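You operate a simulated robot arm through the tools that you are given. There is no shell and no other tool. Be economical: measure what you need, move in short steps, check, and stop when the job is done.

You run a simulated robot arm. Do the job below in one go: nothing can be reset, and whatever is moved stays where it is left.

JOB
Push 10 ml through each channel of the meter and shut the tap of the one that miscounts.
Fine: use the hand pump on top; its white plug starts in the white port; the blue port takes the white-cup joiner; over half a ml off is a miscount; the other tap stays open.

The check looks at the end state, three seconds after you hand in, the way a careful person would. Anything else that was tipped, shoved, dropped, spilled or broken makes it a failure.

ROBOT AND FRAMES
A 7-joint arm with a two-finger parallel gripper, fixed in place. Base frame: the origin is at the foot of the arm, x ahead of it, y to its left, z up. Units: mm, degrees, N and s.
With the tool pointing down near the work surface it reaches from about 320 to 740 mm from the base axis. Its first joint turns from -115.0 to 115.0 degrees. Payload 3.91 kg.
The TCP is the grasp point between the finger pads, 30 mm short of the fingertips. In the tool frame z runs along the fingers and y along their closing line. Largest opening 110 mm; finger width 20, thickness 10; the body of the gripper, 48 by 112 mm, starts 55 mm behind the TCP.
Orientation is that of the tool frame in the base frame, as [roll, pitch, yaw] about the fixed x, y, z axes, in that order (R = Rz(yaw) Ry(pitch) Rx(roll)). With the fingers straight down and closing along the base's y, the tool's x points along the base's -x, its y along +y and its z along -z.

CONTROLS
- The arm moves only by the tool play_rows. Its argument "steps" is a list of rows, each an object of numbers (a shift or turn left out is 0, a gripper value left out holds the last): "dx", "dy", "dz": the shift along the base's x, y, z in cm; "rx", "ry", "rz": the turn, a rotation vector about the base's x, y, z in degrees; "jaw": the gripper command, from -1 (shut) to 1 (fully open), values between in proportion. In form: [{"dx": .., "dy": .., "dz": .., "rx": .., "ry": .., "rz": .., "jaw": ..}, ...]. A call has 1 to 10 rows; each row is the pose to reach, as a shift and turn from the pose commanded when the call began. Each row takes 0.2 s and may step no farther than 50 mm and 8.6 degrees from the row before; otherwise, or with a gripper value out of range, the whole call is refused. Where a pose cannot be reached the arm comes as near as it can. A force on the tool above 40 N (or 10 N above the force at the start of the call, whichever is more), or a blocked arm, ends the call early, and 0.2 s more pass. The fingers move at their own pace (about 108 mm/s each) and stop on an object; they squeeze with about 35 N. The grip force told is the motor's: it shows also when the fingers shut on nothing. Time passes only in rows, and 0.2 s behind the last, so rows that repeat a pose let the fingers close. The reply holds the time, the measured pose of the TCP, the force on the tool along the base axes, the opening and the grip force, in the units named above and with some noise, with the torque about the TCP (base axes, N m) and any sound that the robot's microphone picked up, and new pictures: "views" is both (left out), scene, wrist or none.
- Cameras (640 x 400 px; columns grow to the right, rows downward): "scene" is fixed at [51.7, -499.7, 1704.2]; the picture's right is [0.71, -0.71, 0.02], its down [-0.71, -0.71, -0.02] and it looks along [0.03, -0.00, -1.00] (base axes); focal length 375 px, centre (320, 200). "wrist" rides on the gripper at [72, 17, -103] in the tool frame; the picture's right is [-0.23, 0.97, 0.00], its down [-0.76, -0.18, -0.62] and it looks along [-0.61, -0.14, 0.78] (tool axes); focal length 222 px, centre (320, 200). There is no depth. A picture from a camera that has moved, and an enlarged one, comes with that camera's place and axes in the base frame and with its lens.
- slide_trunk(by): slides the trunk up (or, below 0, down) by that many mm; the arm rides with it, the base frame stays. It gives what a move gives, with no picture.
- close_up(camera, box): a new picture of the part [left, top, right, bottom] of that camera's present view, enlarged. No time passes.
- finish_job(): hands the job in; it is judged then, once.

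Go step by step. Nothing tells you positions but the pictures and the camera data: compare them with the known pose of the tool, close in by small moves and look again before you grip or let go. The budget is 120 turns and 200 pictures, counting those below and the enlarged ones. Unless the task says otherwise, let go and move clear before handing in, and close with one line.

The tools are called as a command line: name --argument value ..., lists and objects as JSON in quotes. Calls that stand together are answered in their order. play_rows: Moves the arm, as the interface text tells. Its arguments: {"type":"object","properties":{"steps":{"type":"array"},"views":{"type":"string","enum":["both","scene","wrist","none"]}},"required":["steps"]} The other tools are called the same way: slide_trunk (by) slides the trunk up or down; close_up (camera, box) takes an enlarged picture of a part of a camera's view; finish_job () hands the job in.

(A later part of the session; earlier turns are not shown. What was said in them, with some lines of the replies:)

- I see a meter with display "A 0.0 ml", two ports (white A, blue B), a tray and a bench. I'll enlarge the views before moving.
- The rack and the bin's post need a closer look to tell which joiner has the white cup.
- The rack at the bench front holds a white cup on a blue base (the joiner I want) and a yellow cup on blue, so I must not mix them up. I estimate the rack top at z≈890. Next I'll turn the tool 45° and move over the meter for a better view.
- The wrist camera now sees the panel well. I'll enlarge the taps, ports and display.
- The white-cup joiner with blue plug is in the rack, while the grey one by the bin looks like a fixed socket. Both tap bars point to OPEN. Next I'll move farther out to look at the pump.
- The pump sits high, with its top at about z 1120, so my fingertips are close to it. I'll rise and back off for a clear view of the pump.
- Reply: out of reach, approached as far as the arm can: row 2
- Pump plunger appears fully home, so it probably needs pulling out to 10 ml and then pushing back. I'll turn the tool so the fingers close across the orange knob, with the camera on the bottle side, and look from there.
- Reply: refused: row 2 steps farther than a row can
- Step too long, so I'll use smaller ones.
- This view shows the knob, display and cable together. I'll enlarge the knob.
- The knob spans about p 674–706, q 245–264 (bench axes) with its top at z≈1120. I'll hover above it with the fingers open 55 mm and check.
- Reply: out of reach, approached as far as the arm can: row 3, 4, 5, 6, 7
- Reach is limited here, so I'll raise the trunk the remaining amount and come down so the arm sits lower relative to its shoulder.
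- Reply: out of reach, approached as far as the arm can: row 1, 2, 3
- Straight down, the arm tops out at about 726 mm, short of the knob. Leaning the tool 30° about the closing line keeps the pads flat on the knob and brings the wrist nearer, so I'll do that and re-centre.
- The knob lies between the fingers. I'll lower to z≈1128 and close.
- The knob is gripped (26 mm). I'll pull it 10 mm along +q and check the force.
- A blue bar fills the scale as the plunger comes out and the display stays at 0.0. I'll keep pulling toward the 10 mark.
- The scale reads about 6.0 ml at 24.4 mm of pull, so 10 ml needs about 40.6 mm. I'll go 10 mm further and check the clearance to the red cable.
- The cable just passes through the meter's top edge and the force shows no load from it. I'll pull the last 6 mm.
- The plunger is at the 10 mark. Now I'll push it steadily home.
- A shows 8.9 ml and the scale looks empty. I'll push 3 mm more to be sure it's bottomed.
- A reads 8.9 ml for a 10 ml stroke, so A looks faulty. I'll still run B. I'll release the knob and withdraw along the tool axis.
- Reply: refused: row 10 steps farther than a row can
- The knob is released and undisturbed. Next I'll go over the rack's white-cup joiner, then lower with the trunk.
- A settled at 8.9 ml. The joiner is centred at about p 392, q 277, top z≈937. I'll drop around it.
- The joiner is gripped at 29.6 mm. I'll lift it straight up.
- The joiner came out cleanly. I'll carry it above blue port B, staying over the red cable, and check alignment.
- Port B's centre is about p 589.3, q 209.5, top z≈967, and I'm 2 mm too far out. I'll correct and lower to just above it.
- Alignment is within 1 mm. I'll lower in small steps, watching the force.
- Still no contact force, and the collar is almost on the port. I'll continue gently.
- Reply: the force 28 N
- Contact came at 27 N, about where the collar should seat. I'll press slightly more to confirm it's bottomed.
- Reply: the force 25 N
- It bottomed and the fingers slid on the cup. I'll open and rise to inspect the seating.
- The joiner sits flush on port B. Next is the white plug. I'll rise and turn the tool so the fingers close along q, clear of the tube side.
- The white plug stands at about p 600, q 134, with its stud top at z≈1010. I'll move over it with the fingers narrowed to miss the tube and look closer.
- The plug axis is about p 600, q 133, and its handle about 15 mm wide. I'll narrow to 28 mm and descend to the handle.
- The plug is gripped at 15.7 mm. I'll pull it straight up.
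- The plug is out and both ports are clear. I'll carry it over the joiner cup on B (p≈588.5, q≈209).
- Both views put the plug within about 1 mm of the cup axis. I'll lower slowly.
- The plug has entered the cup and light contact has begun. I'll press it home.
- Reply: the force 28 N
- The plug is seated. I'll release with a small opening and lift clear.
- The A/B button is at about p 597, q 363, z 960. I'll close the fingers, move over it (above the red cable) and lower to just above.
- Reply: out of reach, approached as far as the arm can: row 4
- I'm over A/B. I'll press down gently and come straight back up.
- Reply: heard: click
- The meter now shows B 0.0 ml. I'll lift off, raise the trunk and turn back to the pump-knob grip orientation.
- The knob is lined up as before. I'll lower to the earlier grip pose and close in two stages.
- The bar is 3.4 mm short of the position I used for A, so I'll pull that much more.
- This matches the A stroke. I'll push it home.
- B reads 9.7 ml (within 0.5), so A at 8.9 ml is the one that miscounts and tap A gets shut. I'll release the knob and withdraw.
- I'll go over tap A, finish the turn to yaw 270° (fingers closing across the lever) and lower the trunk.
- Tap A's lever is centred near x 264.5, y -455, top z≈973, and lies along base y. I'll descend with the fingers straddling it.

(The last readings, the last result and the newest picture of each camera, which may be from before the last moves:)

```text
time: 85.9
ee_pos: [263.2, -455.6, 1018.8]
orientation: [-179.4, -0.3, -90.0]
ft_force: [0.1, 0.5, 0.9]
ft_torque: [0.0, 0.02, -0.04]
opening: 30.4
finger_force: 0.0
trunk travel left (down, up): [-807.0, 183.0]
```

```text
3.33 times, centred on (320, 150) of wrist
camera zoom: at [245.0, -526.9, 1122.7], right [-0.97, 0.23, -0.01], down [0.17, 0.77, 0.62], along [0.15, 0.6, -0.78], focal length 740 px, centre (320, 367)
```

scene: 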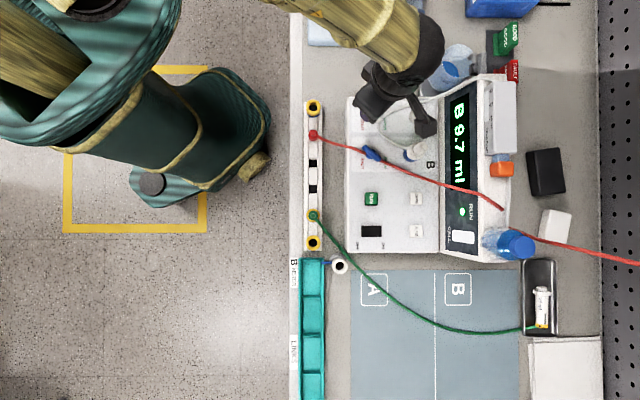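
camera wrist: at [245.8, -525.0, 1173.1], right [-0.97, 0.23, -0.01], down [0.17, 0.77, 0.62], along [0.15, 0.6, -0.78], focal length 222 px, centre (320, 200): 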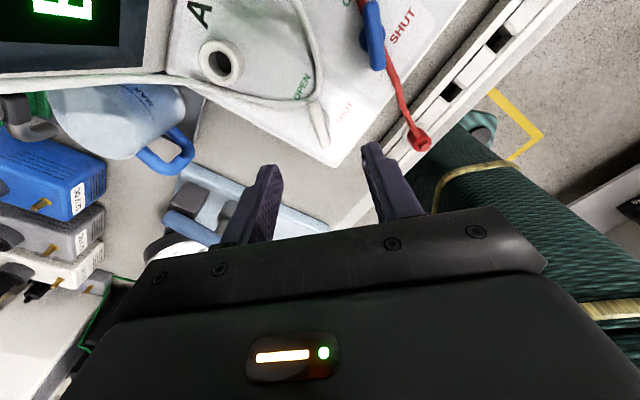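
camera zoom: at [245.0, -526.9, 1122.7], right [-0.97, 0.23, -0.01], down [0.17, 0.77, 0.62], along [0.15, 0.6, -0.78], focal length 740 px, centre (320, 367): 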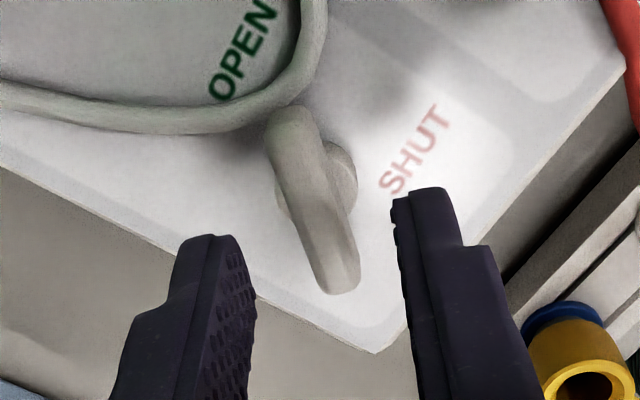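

play_rows --steps '[{"dx": 0.1, "dy": -0.05, "dz": -1.3}, {"dx": 0.1, "dy": -0.05, "dz": -2.5}, {"dx": 0.1, "dy": -0.05, "dz": -2.5}]' --views "none"

close_up --camera "wrist" --box '[240, 90, 400, 210]'

```text
time: 86.7
ee_pos: [265.4, -455.6, 993.2]
orientation: [-179.3, -0.4, -90.0]
ft_force: [-0.4, 0.0, 0.1]
ft_torque: [-0.03, 0.0, -0.02]
opening: 30.4
finger_force: 0.0
trunk travel left (down, up): [-807.0, 183.0]
```

```text
3.33 times, centred on (320, 150) of wrist
camera zoom: at [246.5, -527.7, 1098.1], right [-0.97, 0.23, -0.01], down [0.17, 0.77, 0.62], along [0.15, 0.6, -0.78], focal length 740 px, centre (320, 367)
```

zoom: 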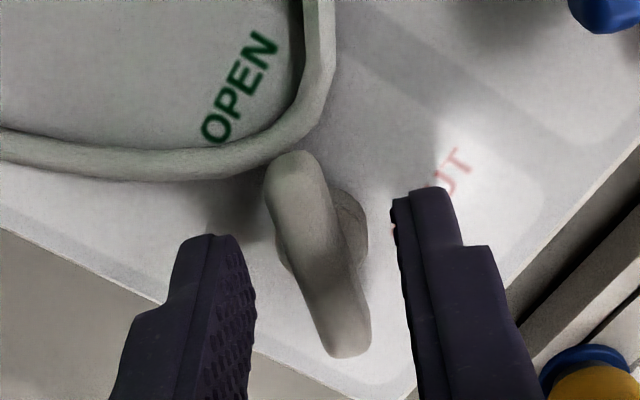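

play_rows --steps '[{"dz": -0.2, "jaw": -0.65}, {"dz": -0.2, "jaw": -1}, {"dz": -0.2}]' --views "none"

close_up --camera "wrist" --box '[240, 90, 400, 210]'

```text
time: 87.5
ee_pos: [264.7, -454.9, 991.8]
orientation: [-179.4, -0.4, -90.0]
ft_force: [1.9, -1.3, 2.2]
ft_torque: [0.02, 0.31, 0.01]
opening: 10.9
finger_force: 44.8
trunk travel left (down, up): [-807.0, 183.0]
```

```text
3.33 times, centred on (320, 150) of wrist
camera zoom: at [247.0, -527.6, 1096.1], right [-0.97, 0.23, -0.01], down [0.17, 0.77, 0.62], along [0.15, 0.6, -0.78], focal length 740 px, centre (320, 367)
```

zoom: 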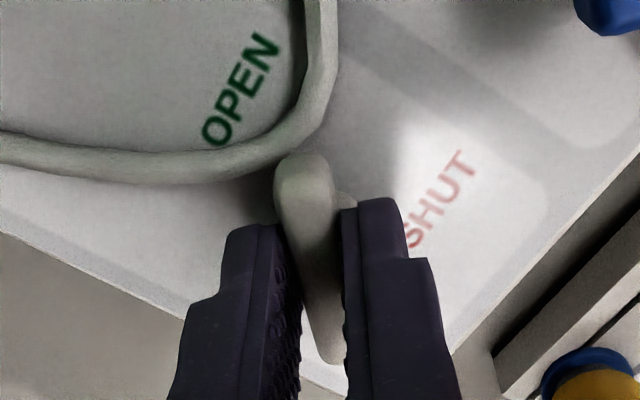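

The lever is gripped. I'll turn clockwise from above toward SHUT, 17° first to check the torque.

play_rows --steps '[{"rz": -8.5}, {"rz": -17}]' --views "none"

close_up --camera "wrist" --box '[240, 90, 400, 210]'

```text
time: 88.1
ee_pos: [265.1, -456.0, 991.3]
orientation: [-179.5, -0.5, -107.1]
ft_force: [-0.1, 2.4, -2.7]
ft_torque: [-0.79, 0.69, 0.0]
opening: 10.8
finger_force: 45.1
trunk travel left (down, up): [-807.0, 183.0]
```

```text
3.33 times, centred on (320, 150) of wrist
camera zoom: at [226.0, -519.0, 1096.1], right [-0.86, 0.5, -0.01], down [0.39, 0.68, 0.62], along [0.32, 0.53, -0.78], focal length 740 px, centre (320, 367)
```

zoom: 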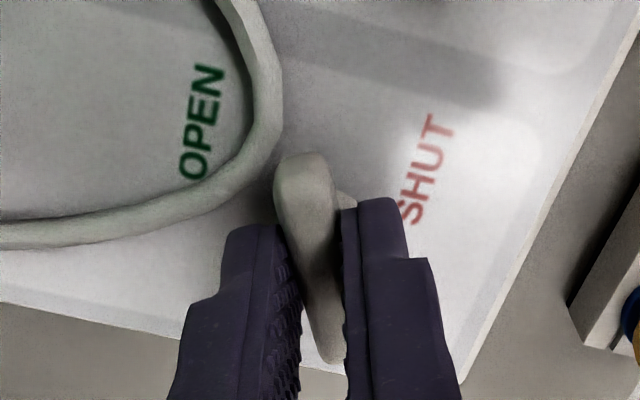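

The lever follows. I'll continue to 90°.

play_rows --steps '[{"rz": -8.2}, {"rz": -16.4}, {"rz": -24.6}, {"rz": -32.8}, {"rz": -41}, {"rz": -49.2}, {"rz": -57.4}, {"rz": -65.6}, {"rz": -72.8}]' --views "both"

close_up --camera "wrist" --box '[220, 60, 420, 210]'

```text
time: 90.1
ee_pos: [263.5, -454.8, 992.3]
orientation: [-179.4, -0.4, -179.8]
ft_force: [-14.2, 7.9, -1.9]
ft_torque: [-0.17, 1.15, 2.25]
opening: 32.6
finger_force: 44.6
trunk travel left (down, up): [-807.0, 183.0]
camera wrist: at [191.0, -437.3, 1096.4], right [0.22, 0.97, -0.01], down [0.77, -0.17, 0.62], along [0.6, -0.15, -0.78], focal length 222 px, centre (320, 200)
```

scene: 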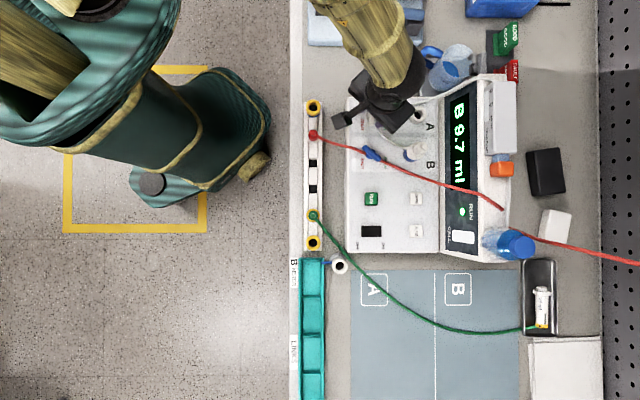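
wrist: 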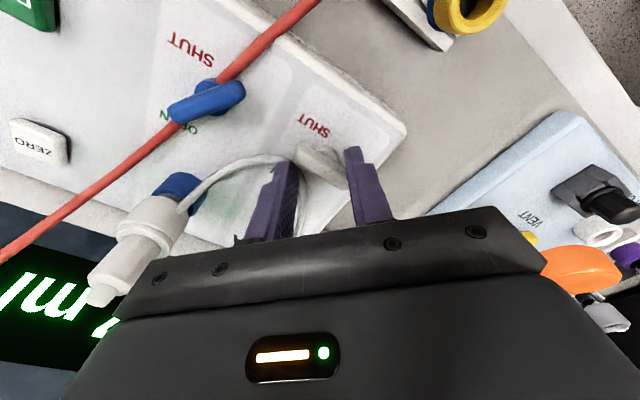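

```text
2.67 times, centred on (320, 135) of wrist
camera zoom: at [191.0, -437.3, 1096.4], right [0.22, 0.97, -0.01], down [0.77, -0.17, 0.62], along [0.6, -0.15, -0.78], focal length 592 px, centre (320, 373)
```

zoom: 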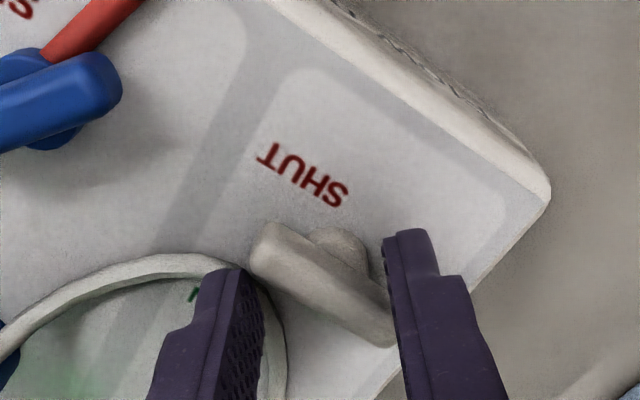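

The jaws slipped: they're forced to 32 mm and the lever seems to be at about 66°. I'll rotate back to realign the fingers on the lever.

play_rows --steps '[{"rz": 8}, {"rz": 16}, {"rz": 24}, {"rz": 24}]' --views "none"

close_up --camera "wrist" --box '[220, 60, 420, 210]'

```text
time: 91.1
ee_pos: [265.3, -453.6, 991.7]
orientation: [-179.6, -0.3, -155.7]
ft_force: [-4.4, 18.0, -3.0]
ft_torque: [1.37, -0.4, 0.98]
opening: 18.6
finger_force: 45.2
trunk travel left (down, up): [-807.0, 183.0]
```

```text
2.67 times, centred on (320, 135) of wrist
camera zoom: at [191.7, -466.7, 1096.5], right [-0.19, 0.98, -0.01], down [0.77, 0.16, 0.62], along [0.61, 0.11, -0.78], focal length 592 px, centre (320, 373)
```

zoom: 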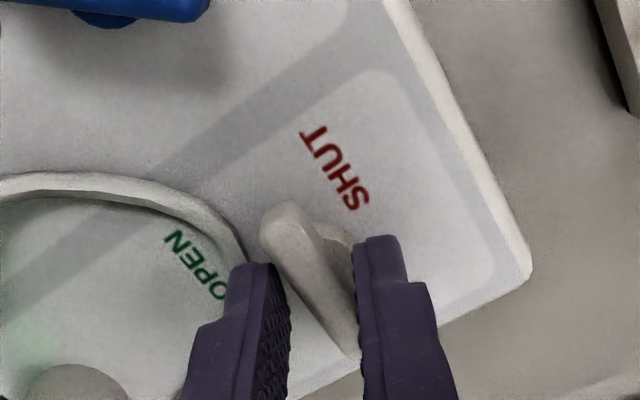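

play_rows --steps '[{"rz": 6.5}, {"rz": 13}, {"rz": 13}]' --views "none"

close_up --camera "wrist" --box '[220, 60, 420, 210]'

close_up --camera "scene" --box '[345, 90, 445, 180]'

```text
time: 91.9
ee_pos: [264.7, -452.8, 992.6]
orientation: [-179.4, -0.5, -142.8]
ft_force: [-8.1, 17.0, -4.7]
ft_torque: [0.73, 0.21, 0.74]
opening: 13.2
finger_force: 45.0
trunk travel left (down, up): [-807.0, 183.0]
```

```text
2.67 times, centred on (320, 135) of wrist
camera zoom: at [195.8, -483.2, 1096.8], right [-0.41, 0.91, -0.01], down [0.71, 0.33, 0.62], along [0.57, 0.25, -0.79], focal length 592 px, centre (320, 373)
```

zoom: 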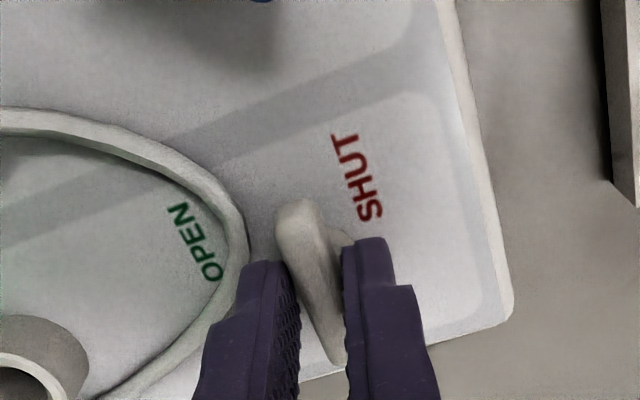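

```text
4.44 times, centred on (395, 135) of scene
camera zoom: at [51.7, -499.7, 1704.2], right [0.71, -0.71, 0.02], down [-0.71, -0.71, -0.02], along [0.03, 0.0, -1.0], focal length 1666 px, centre (-13, 489)
```

zoom: 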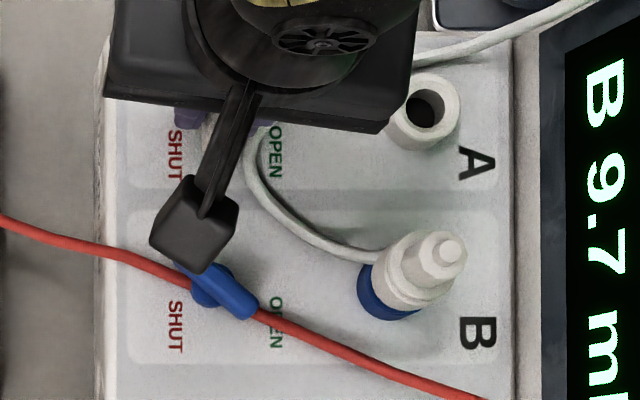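

The lever is near the halfway mark. I'll align exactly, sink 3 mm for a better hold, and feel for free travel with a small turn.

play_rows --steps '[{"rz": 6.5}, {"rz": 6.5, "dz": -0.2}, {"rz": 6.5, "dz": -0.4}]' --views "none"

play_rows --steps '[{"rz": -4}, {"rz": -8}, {"rz": -8}]' --views "none"

close_up --camera "wrist" --box '[240, 90, 400, 210]'

```text
time: 92.7
ee_pos: [264.9, -453.1, 992.5]
orientation: [-178.9, -0.5, -136.2]
ft_force: [-5.8, 16.7, 28.8]
ft_torque: [1.23, -0.06, 0.75]
opening: 11.2
finger_force: 45.0
trunk travel left (down, up): [-807.0, 183.0]
```

```text
time: 93.5
ee_pos: [263.7, -452.3, 990.8]
orientation: [-179.0, -0.5, -144.2]
ft_force: [-4.9, 9.7, 36.9]
ft_torque: [0.39, 0.61, 1.03]
opening: 13.6
finger_force: 45.0
trunk travel left (down, up): [-807.0, 183.0]
```

```text
3.33 times, centred on (320, 150) of wrist
camera zoom: at [194.5, -480.6, 1095.1], right [-0.38, 0.92, -0.02], down [0.72, 0.31, 0.62], along [0.58, 0.22, -0.78], focal length 740 px, centre (320, 367)
```

zoom: 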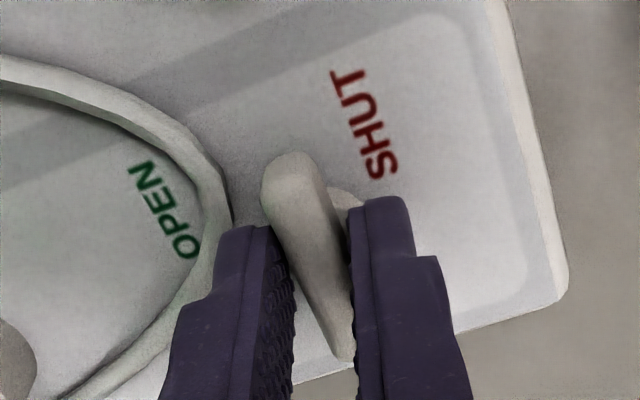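

The lever resists firmly here, and sinking lower touched the tap's collar. I'll open, lift and look at where it actually stands.

play_rows --steps '[{"dz": 0.3, "rz": 6}, {"dz": 0.3, "rz": 8, "jaw": -0.65}, {"dz": 0.3, "rz": 8, "jaw": -0.65}, {"dz": 2, "rz": 8}, {"dz": 5, "rz": 8}, {"dz": 9, "rz": 8}, {"dz": 13, "rz": 8, "dx": 2, "dy": -2}, {"dz": 15, "rz": 8, "dx": 5, "dy": -5}, {"dz": 15, "rz": 8, "dx": 8, "dy": -8}]' --views "both"

close_up --camera "scene" --box '[345, 90, 445, 180]'

close_up --camera "wrist" --box '[220, 0, 460, 150]'

```text
time: 95.5
ee_pos: [347.7, -535.8, 1136.3]
orientation: [-179.5, -0.3, -136.3]
ft_force: [0.2, -0.5, -0.5]
ft_torque: [-0.01, -0.02, 0.01]
opening: 19.3
finger_force: 0.1
trunk travel left (down, up): [-807.0, 183.0]
camera wrist: at [282.4, -573.2, 1241.4], right [-0.51, 0.86, -0.01], down [0.67, 0.4, 0.62], along [0.54, 0.31, -0.78], focal length 222 px, centre (320, 200)
```

scene: 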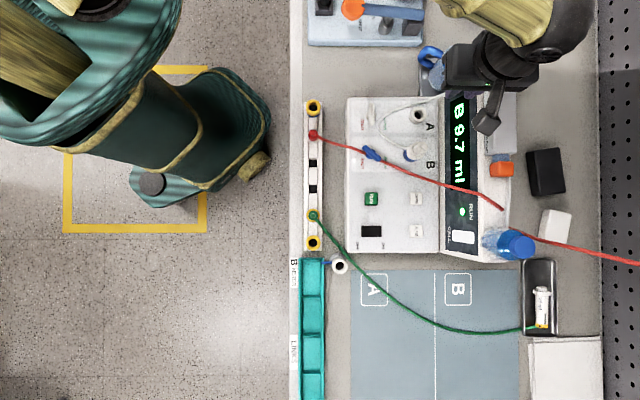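
wrist: 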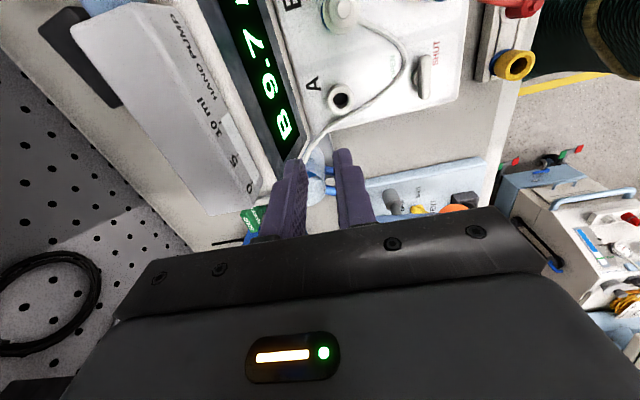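

```text
4.44 times, centred on (395, 135) of scene
camera zoom: at [51.7, -499.7, 1704.2], right [0.71, -0.71, 0.02], down [-0.71, -0.71, -0.02], along [0.03, 0.0, -1.0], focal length 1666 px, centre (-13, 489)
```

zoom: 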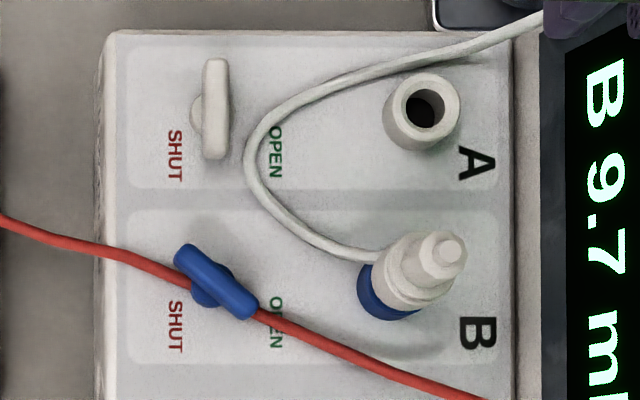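

```text
2.67 times, centred on (340, 75) of wrist
camera zoom: at [282.4, -573.2, 1241.4], right [-0.51, 0.86, -0.01], down [0.67, 0.4, 0.62], along [0.54, 0.31, -0.78], focal length 592 px, centre (267, 533)
```

zoom: 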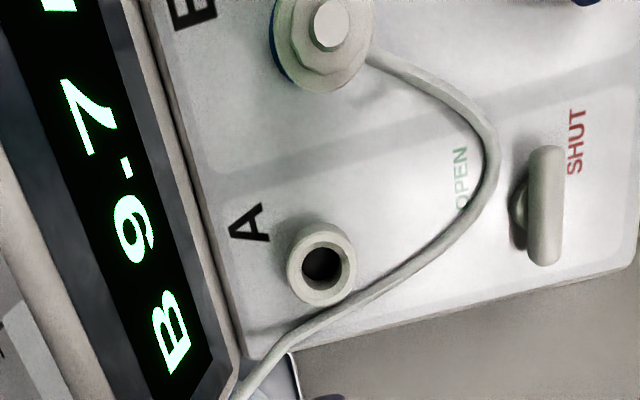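

Tap A's lever has turned about 45° from OPEN and now stands beside SHUT. I want to know if that's its stop, so I'll push its far end toward +p with closed fingers and watch the force.

play_rows --steps '[{"dx": -2.9, "dy": 3.4, "jaw": -1}, {"dx": -5.8, "dy": 6.8}, {"dx": -8.82, "dy": 10.38}, {"dx": -8.82, "dy": 10.38, "dz": -4}, {"dx": -8.82, "dy": 10.38, "dz": -8}, {"dx": -8.82, "dy": 10.38, "dz": -11}, {"dx": -8.82, "dy": 10.38, "dz": -11}]' --views "wrist"

close_up --camera "wrist" --box '[220, 60, 420, 210]'

```text
time: 97.1
ee_pos: [256.4, -430.7, 1027.0]
orientation: [-179.4, -0.5, -136.3]
ft_force: [0.4, -0.8, -0.3]
ft_torque: [0.01, 0.0, 0.01]
opening: 0.1
finger_force: 35.2
trunk travel left (down, up): [-807.0, 183.0]
camera wrist: at [192.0, -466.8, 1131.8], right [-0.51, 0.86, -0.01], down [0.67, 0.41, 0.62], along [0.54, 0.31, -0.78], focal length 222 px, centre (320, 200)
```

wrist: 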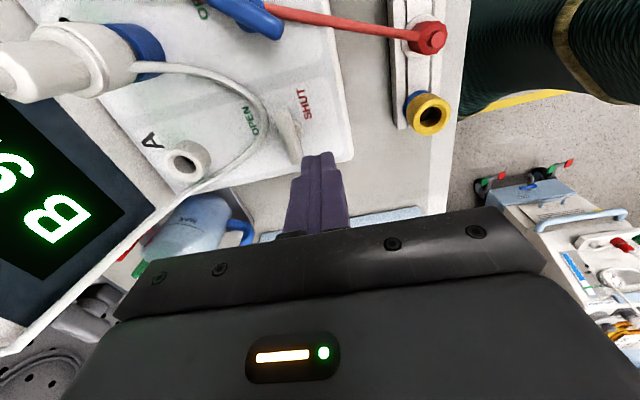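

```text
2.67 times, centred on (320, 135) of wrist
camera zoom: at [192.0, -466.8, 1131.8], right [-0.51, 0.86, -0.01], down [0.67, 0.41, 0.62], along [0.54, 0.31, -0.78], focal length 592 px, centre (320, 373)
```

zoom: 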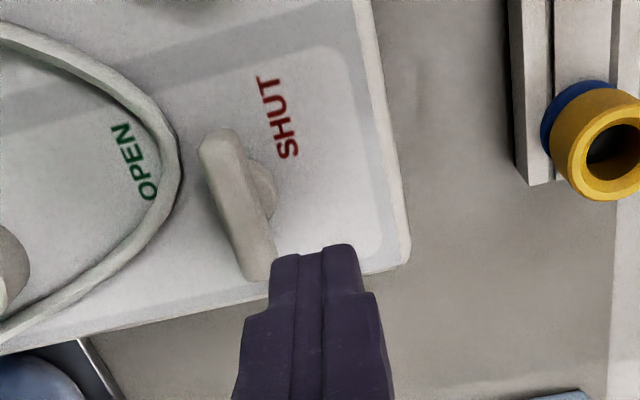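

play_rows --steps '[{"dz": -1.5}, {"dz": -3}, {"dz": -3, "dx": 0.35, "dy": -0.35}]' --views "none"

play_rows --steps '[{"dx": 0.15, "dy": -0.15}, {"dx": 0.3, "dy": -0.3}, {"dx": 0.45, "dy": -0.45}, {"dx": 0.6, "dy": -0.6}, {"dx": 0.75, "dy": -0.75}]' --views "none"

close_up --camera "wrist" --box '[220, 60, 420, 210]'

```text
time: 97.9
ee_pos: [261.9, -434.3, 998.0]
orientation: [-179.4, -0.4, -136.3]
ft_force: [0.7, 0.4, 0.2]
ft_torque: [-0.02, 0.01, 0.04]
opening: 0.1
finger_force: 35.7
trunk travel left (down, up): [-807.0, 183.0]
```

```text
time: 99.1
ee_pos: [262.5, -436.0, 998.1]
orientation: [179.9, -0.3, -136.3]
ft_force: [-26.8, 28.0, -3.3]
ft_torque: [0.71, 0.66, 0.31]
opening: 0.0
finger_force: 34.8
trunk travel left (down, up): [-807.0, 183.0]
```

```text
2.67 times, centred on (320, 135) of wrist
camera zoom: at [198.1, -473.8, 1102.1], right [-0.51, 0.86, 0.0], down [0.68, 0.4, 0.62], along [0.53, 0.31, -0.79], focal length 592 px, centre (320, 373)
```

zoom: 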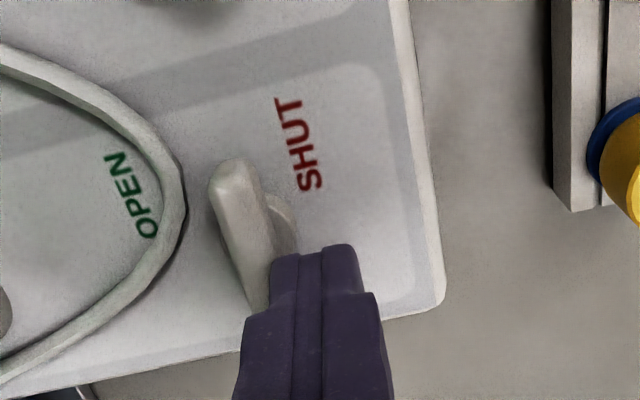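

At 39 N the lever didn't budge, so that is the hard SHUT stop. I'll back off, lift clear and do a final check.

play_rows --steps '[{"dx": -0.6, "dy": 0.6}, {"dx": -1.2, "dy": 1.2}, {"dx": -1.2, "dy": 1.2, "dz": 4}, {"dx": -1.2, "dy": 1.2, "dz": 8}, {"dx": -1.2, "dy": 1.2, "dz": 12}, {"dx": -2.5, "dy": 4, "dz": 15}, {"dx": -5.5, "dy": 6.5, "dz": 17}, {"dx": -8.5, "dy": 9, "dz": 19}]' --views "scene"

close_up --camera "scene" --box '[340, 70, 520, 182]'

```text
time: 100.9
ee_pos: [182.6, -351.4, 1188.5]
orientation: [-179.2, -0.4, -136.4]
ft_force: [0.2, 0.1, 0.5]
ft_torque: [-0.02, -0.01, 0.02]
opening: 0.2
finger_force: 35.0
trunk travel left (down, up): [-807.0, 183.0]
```

scene: 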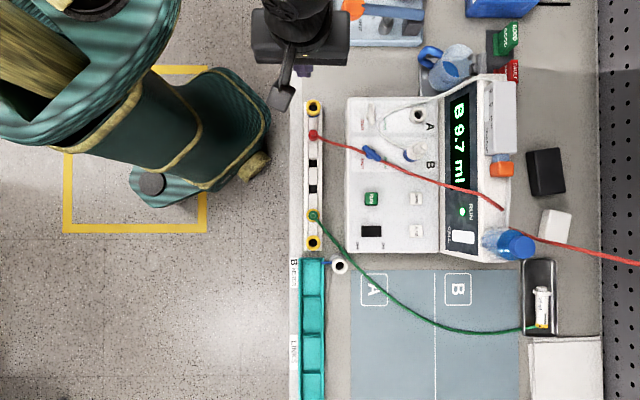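

```text
3.56 times, centred on (430, 126) of scene
camera zoom: at [51.7, -499.7, 1704.2], right [0.71, -0.71, 0.02], down [-0.71, -0.71, -0.02], along [0.03, 0.0, -1.0], focal length 1333 px, centre (-71, 463)
```

zoom: 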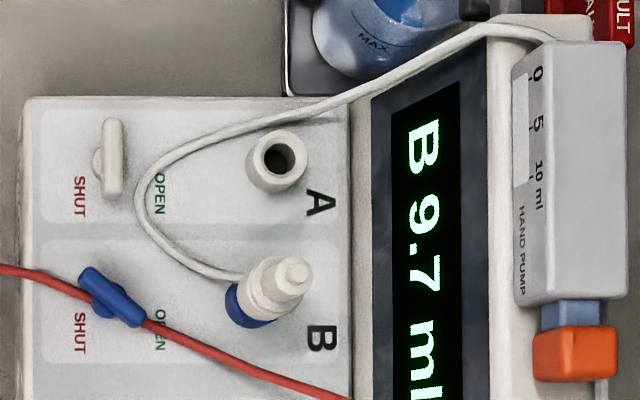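

finish_job

```text
The job is handed in.
```

I pushed about 10 ml through each channel: A read 8.9 ml (a miscount) and B read 9.7 ml (within half a ml). I turned tap A to a hard stop about 45° from OPEN, beside its SHUT label, and took that as shut without a flow test; tap B is still open, and the white plug is still in the joiner on B.
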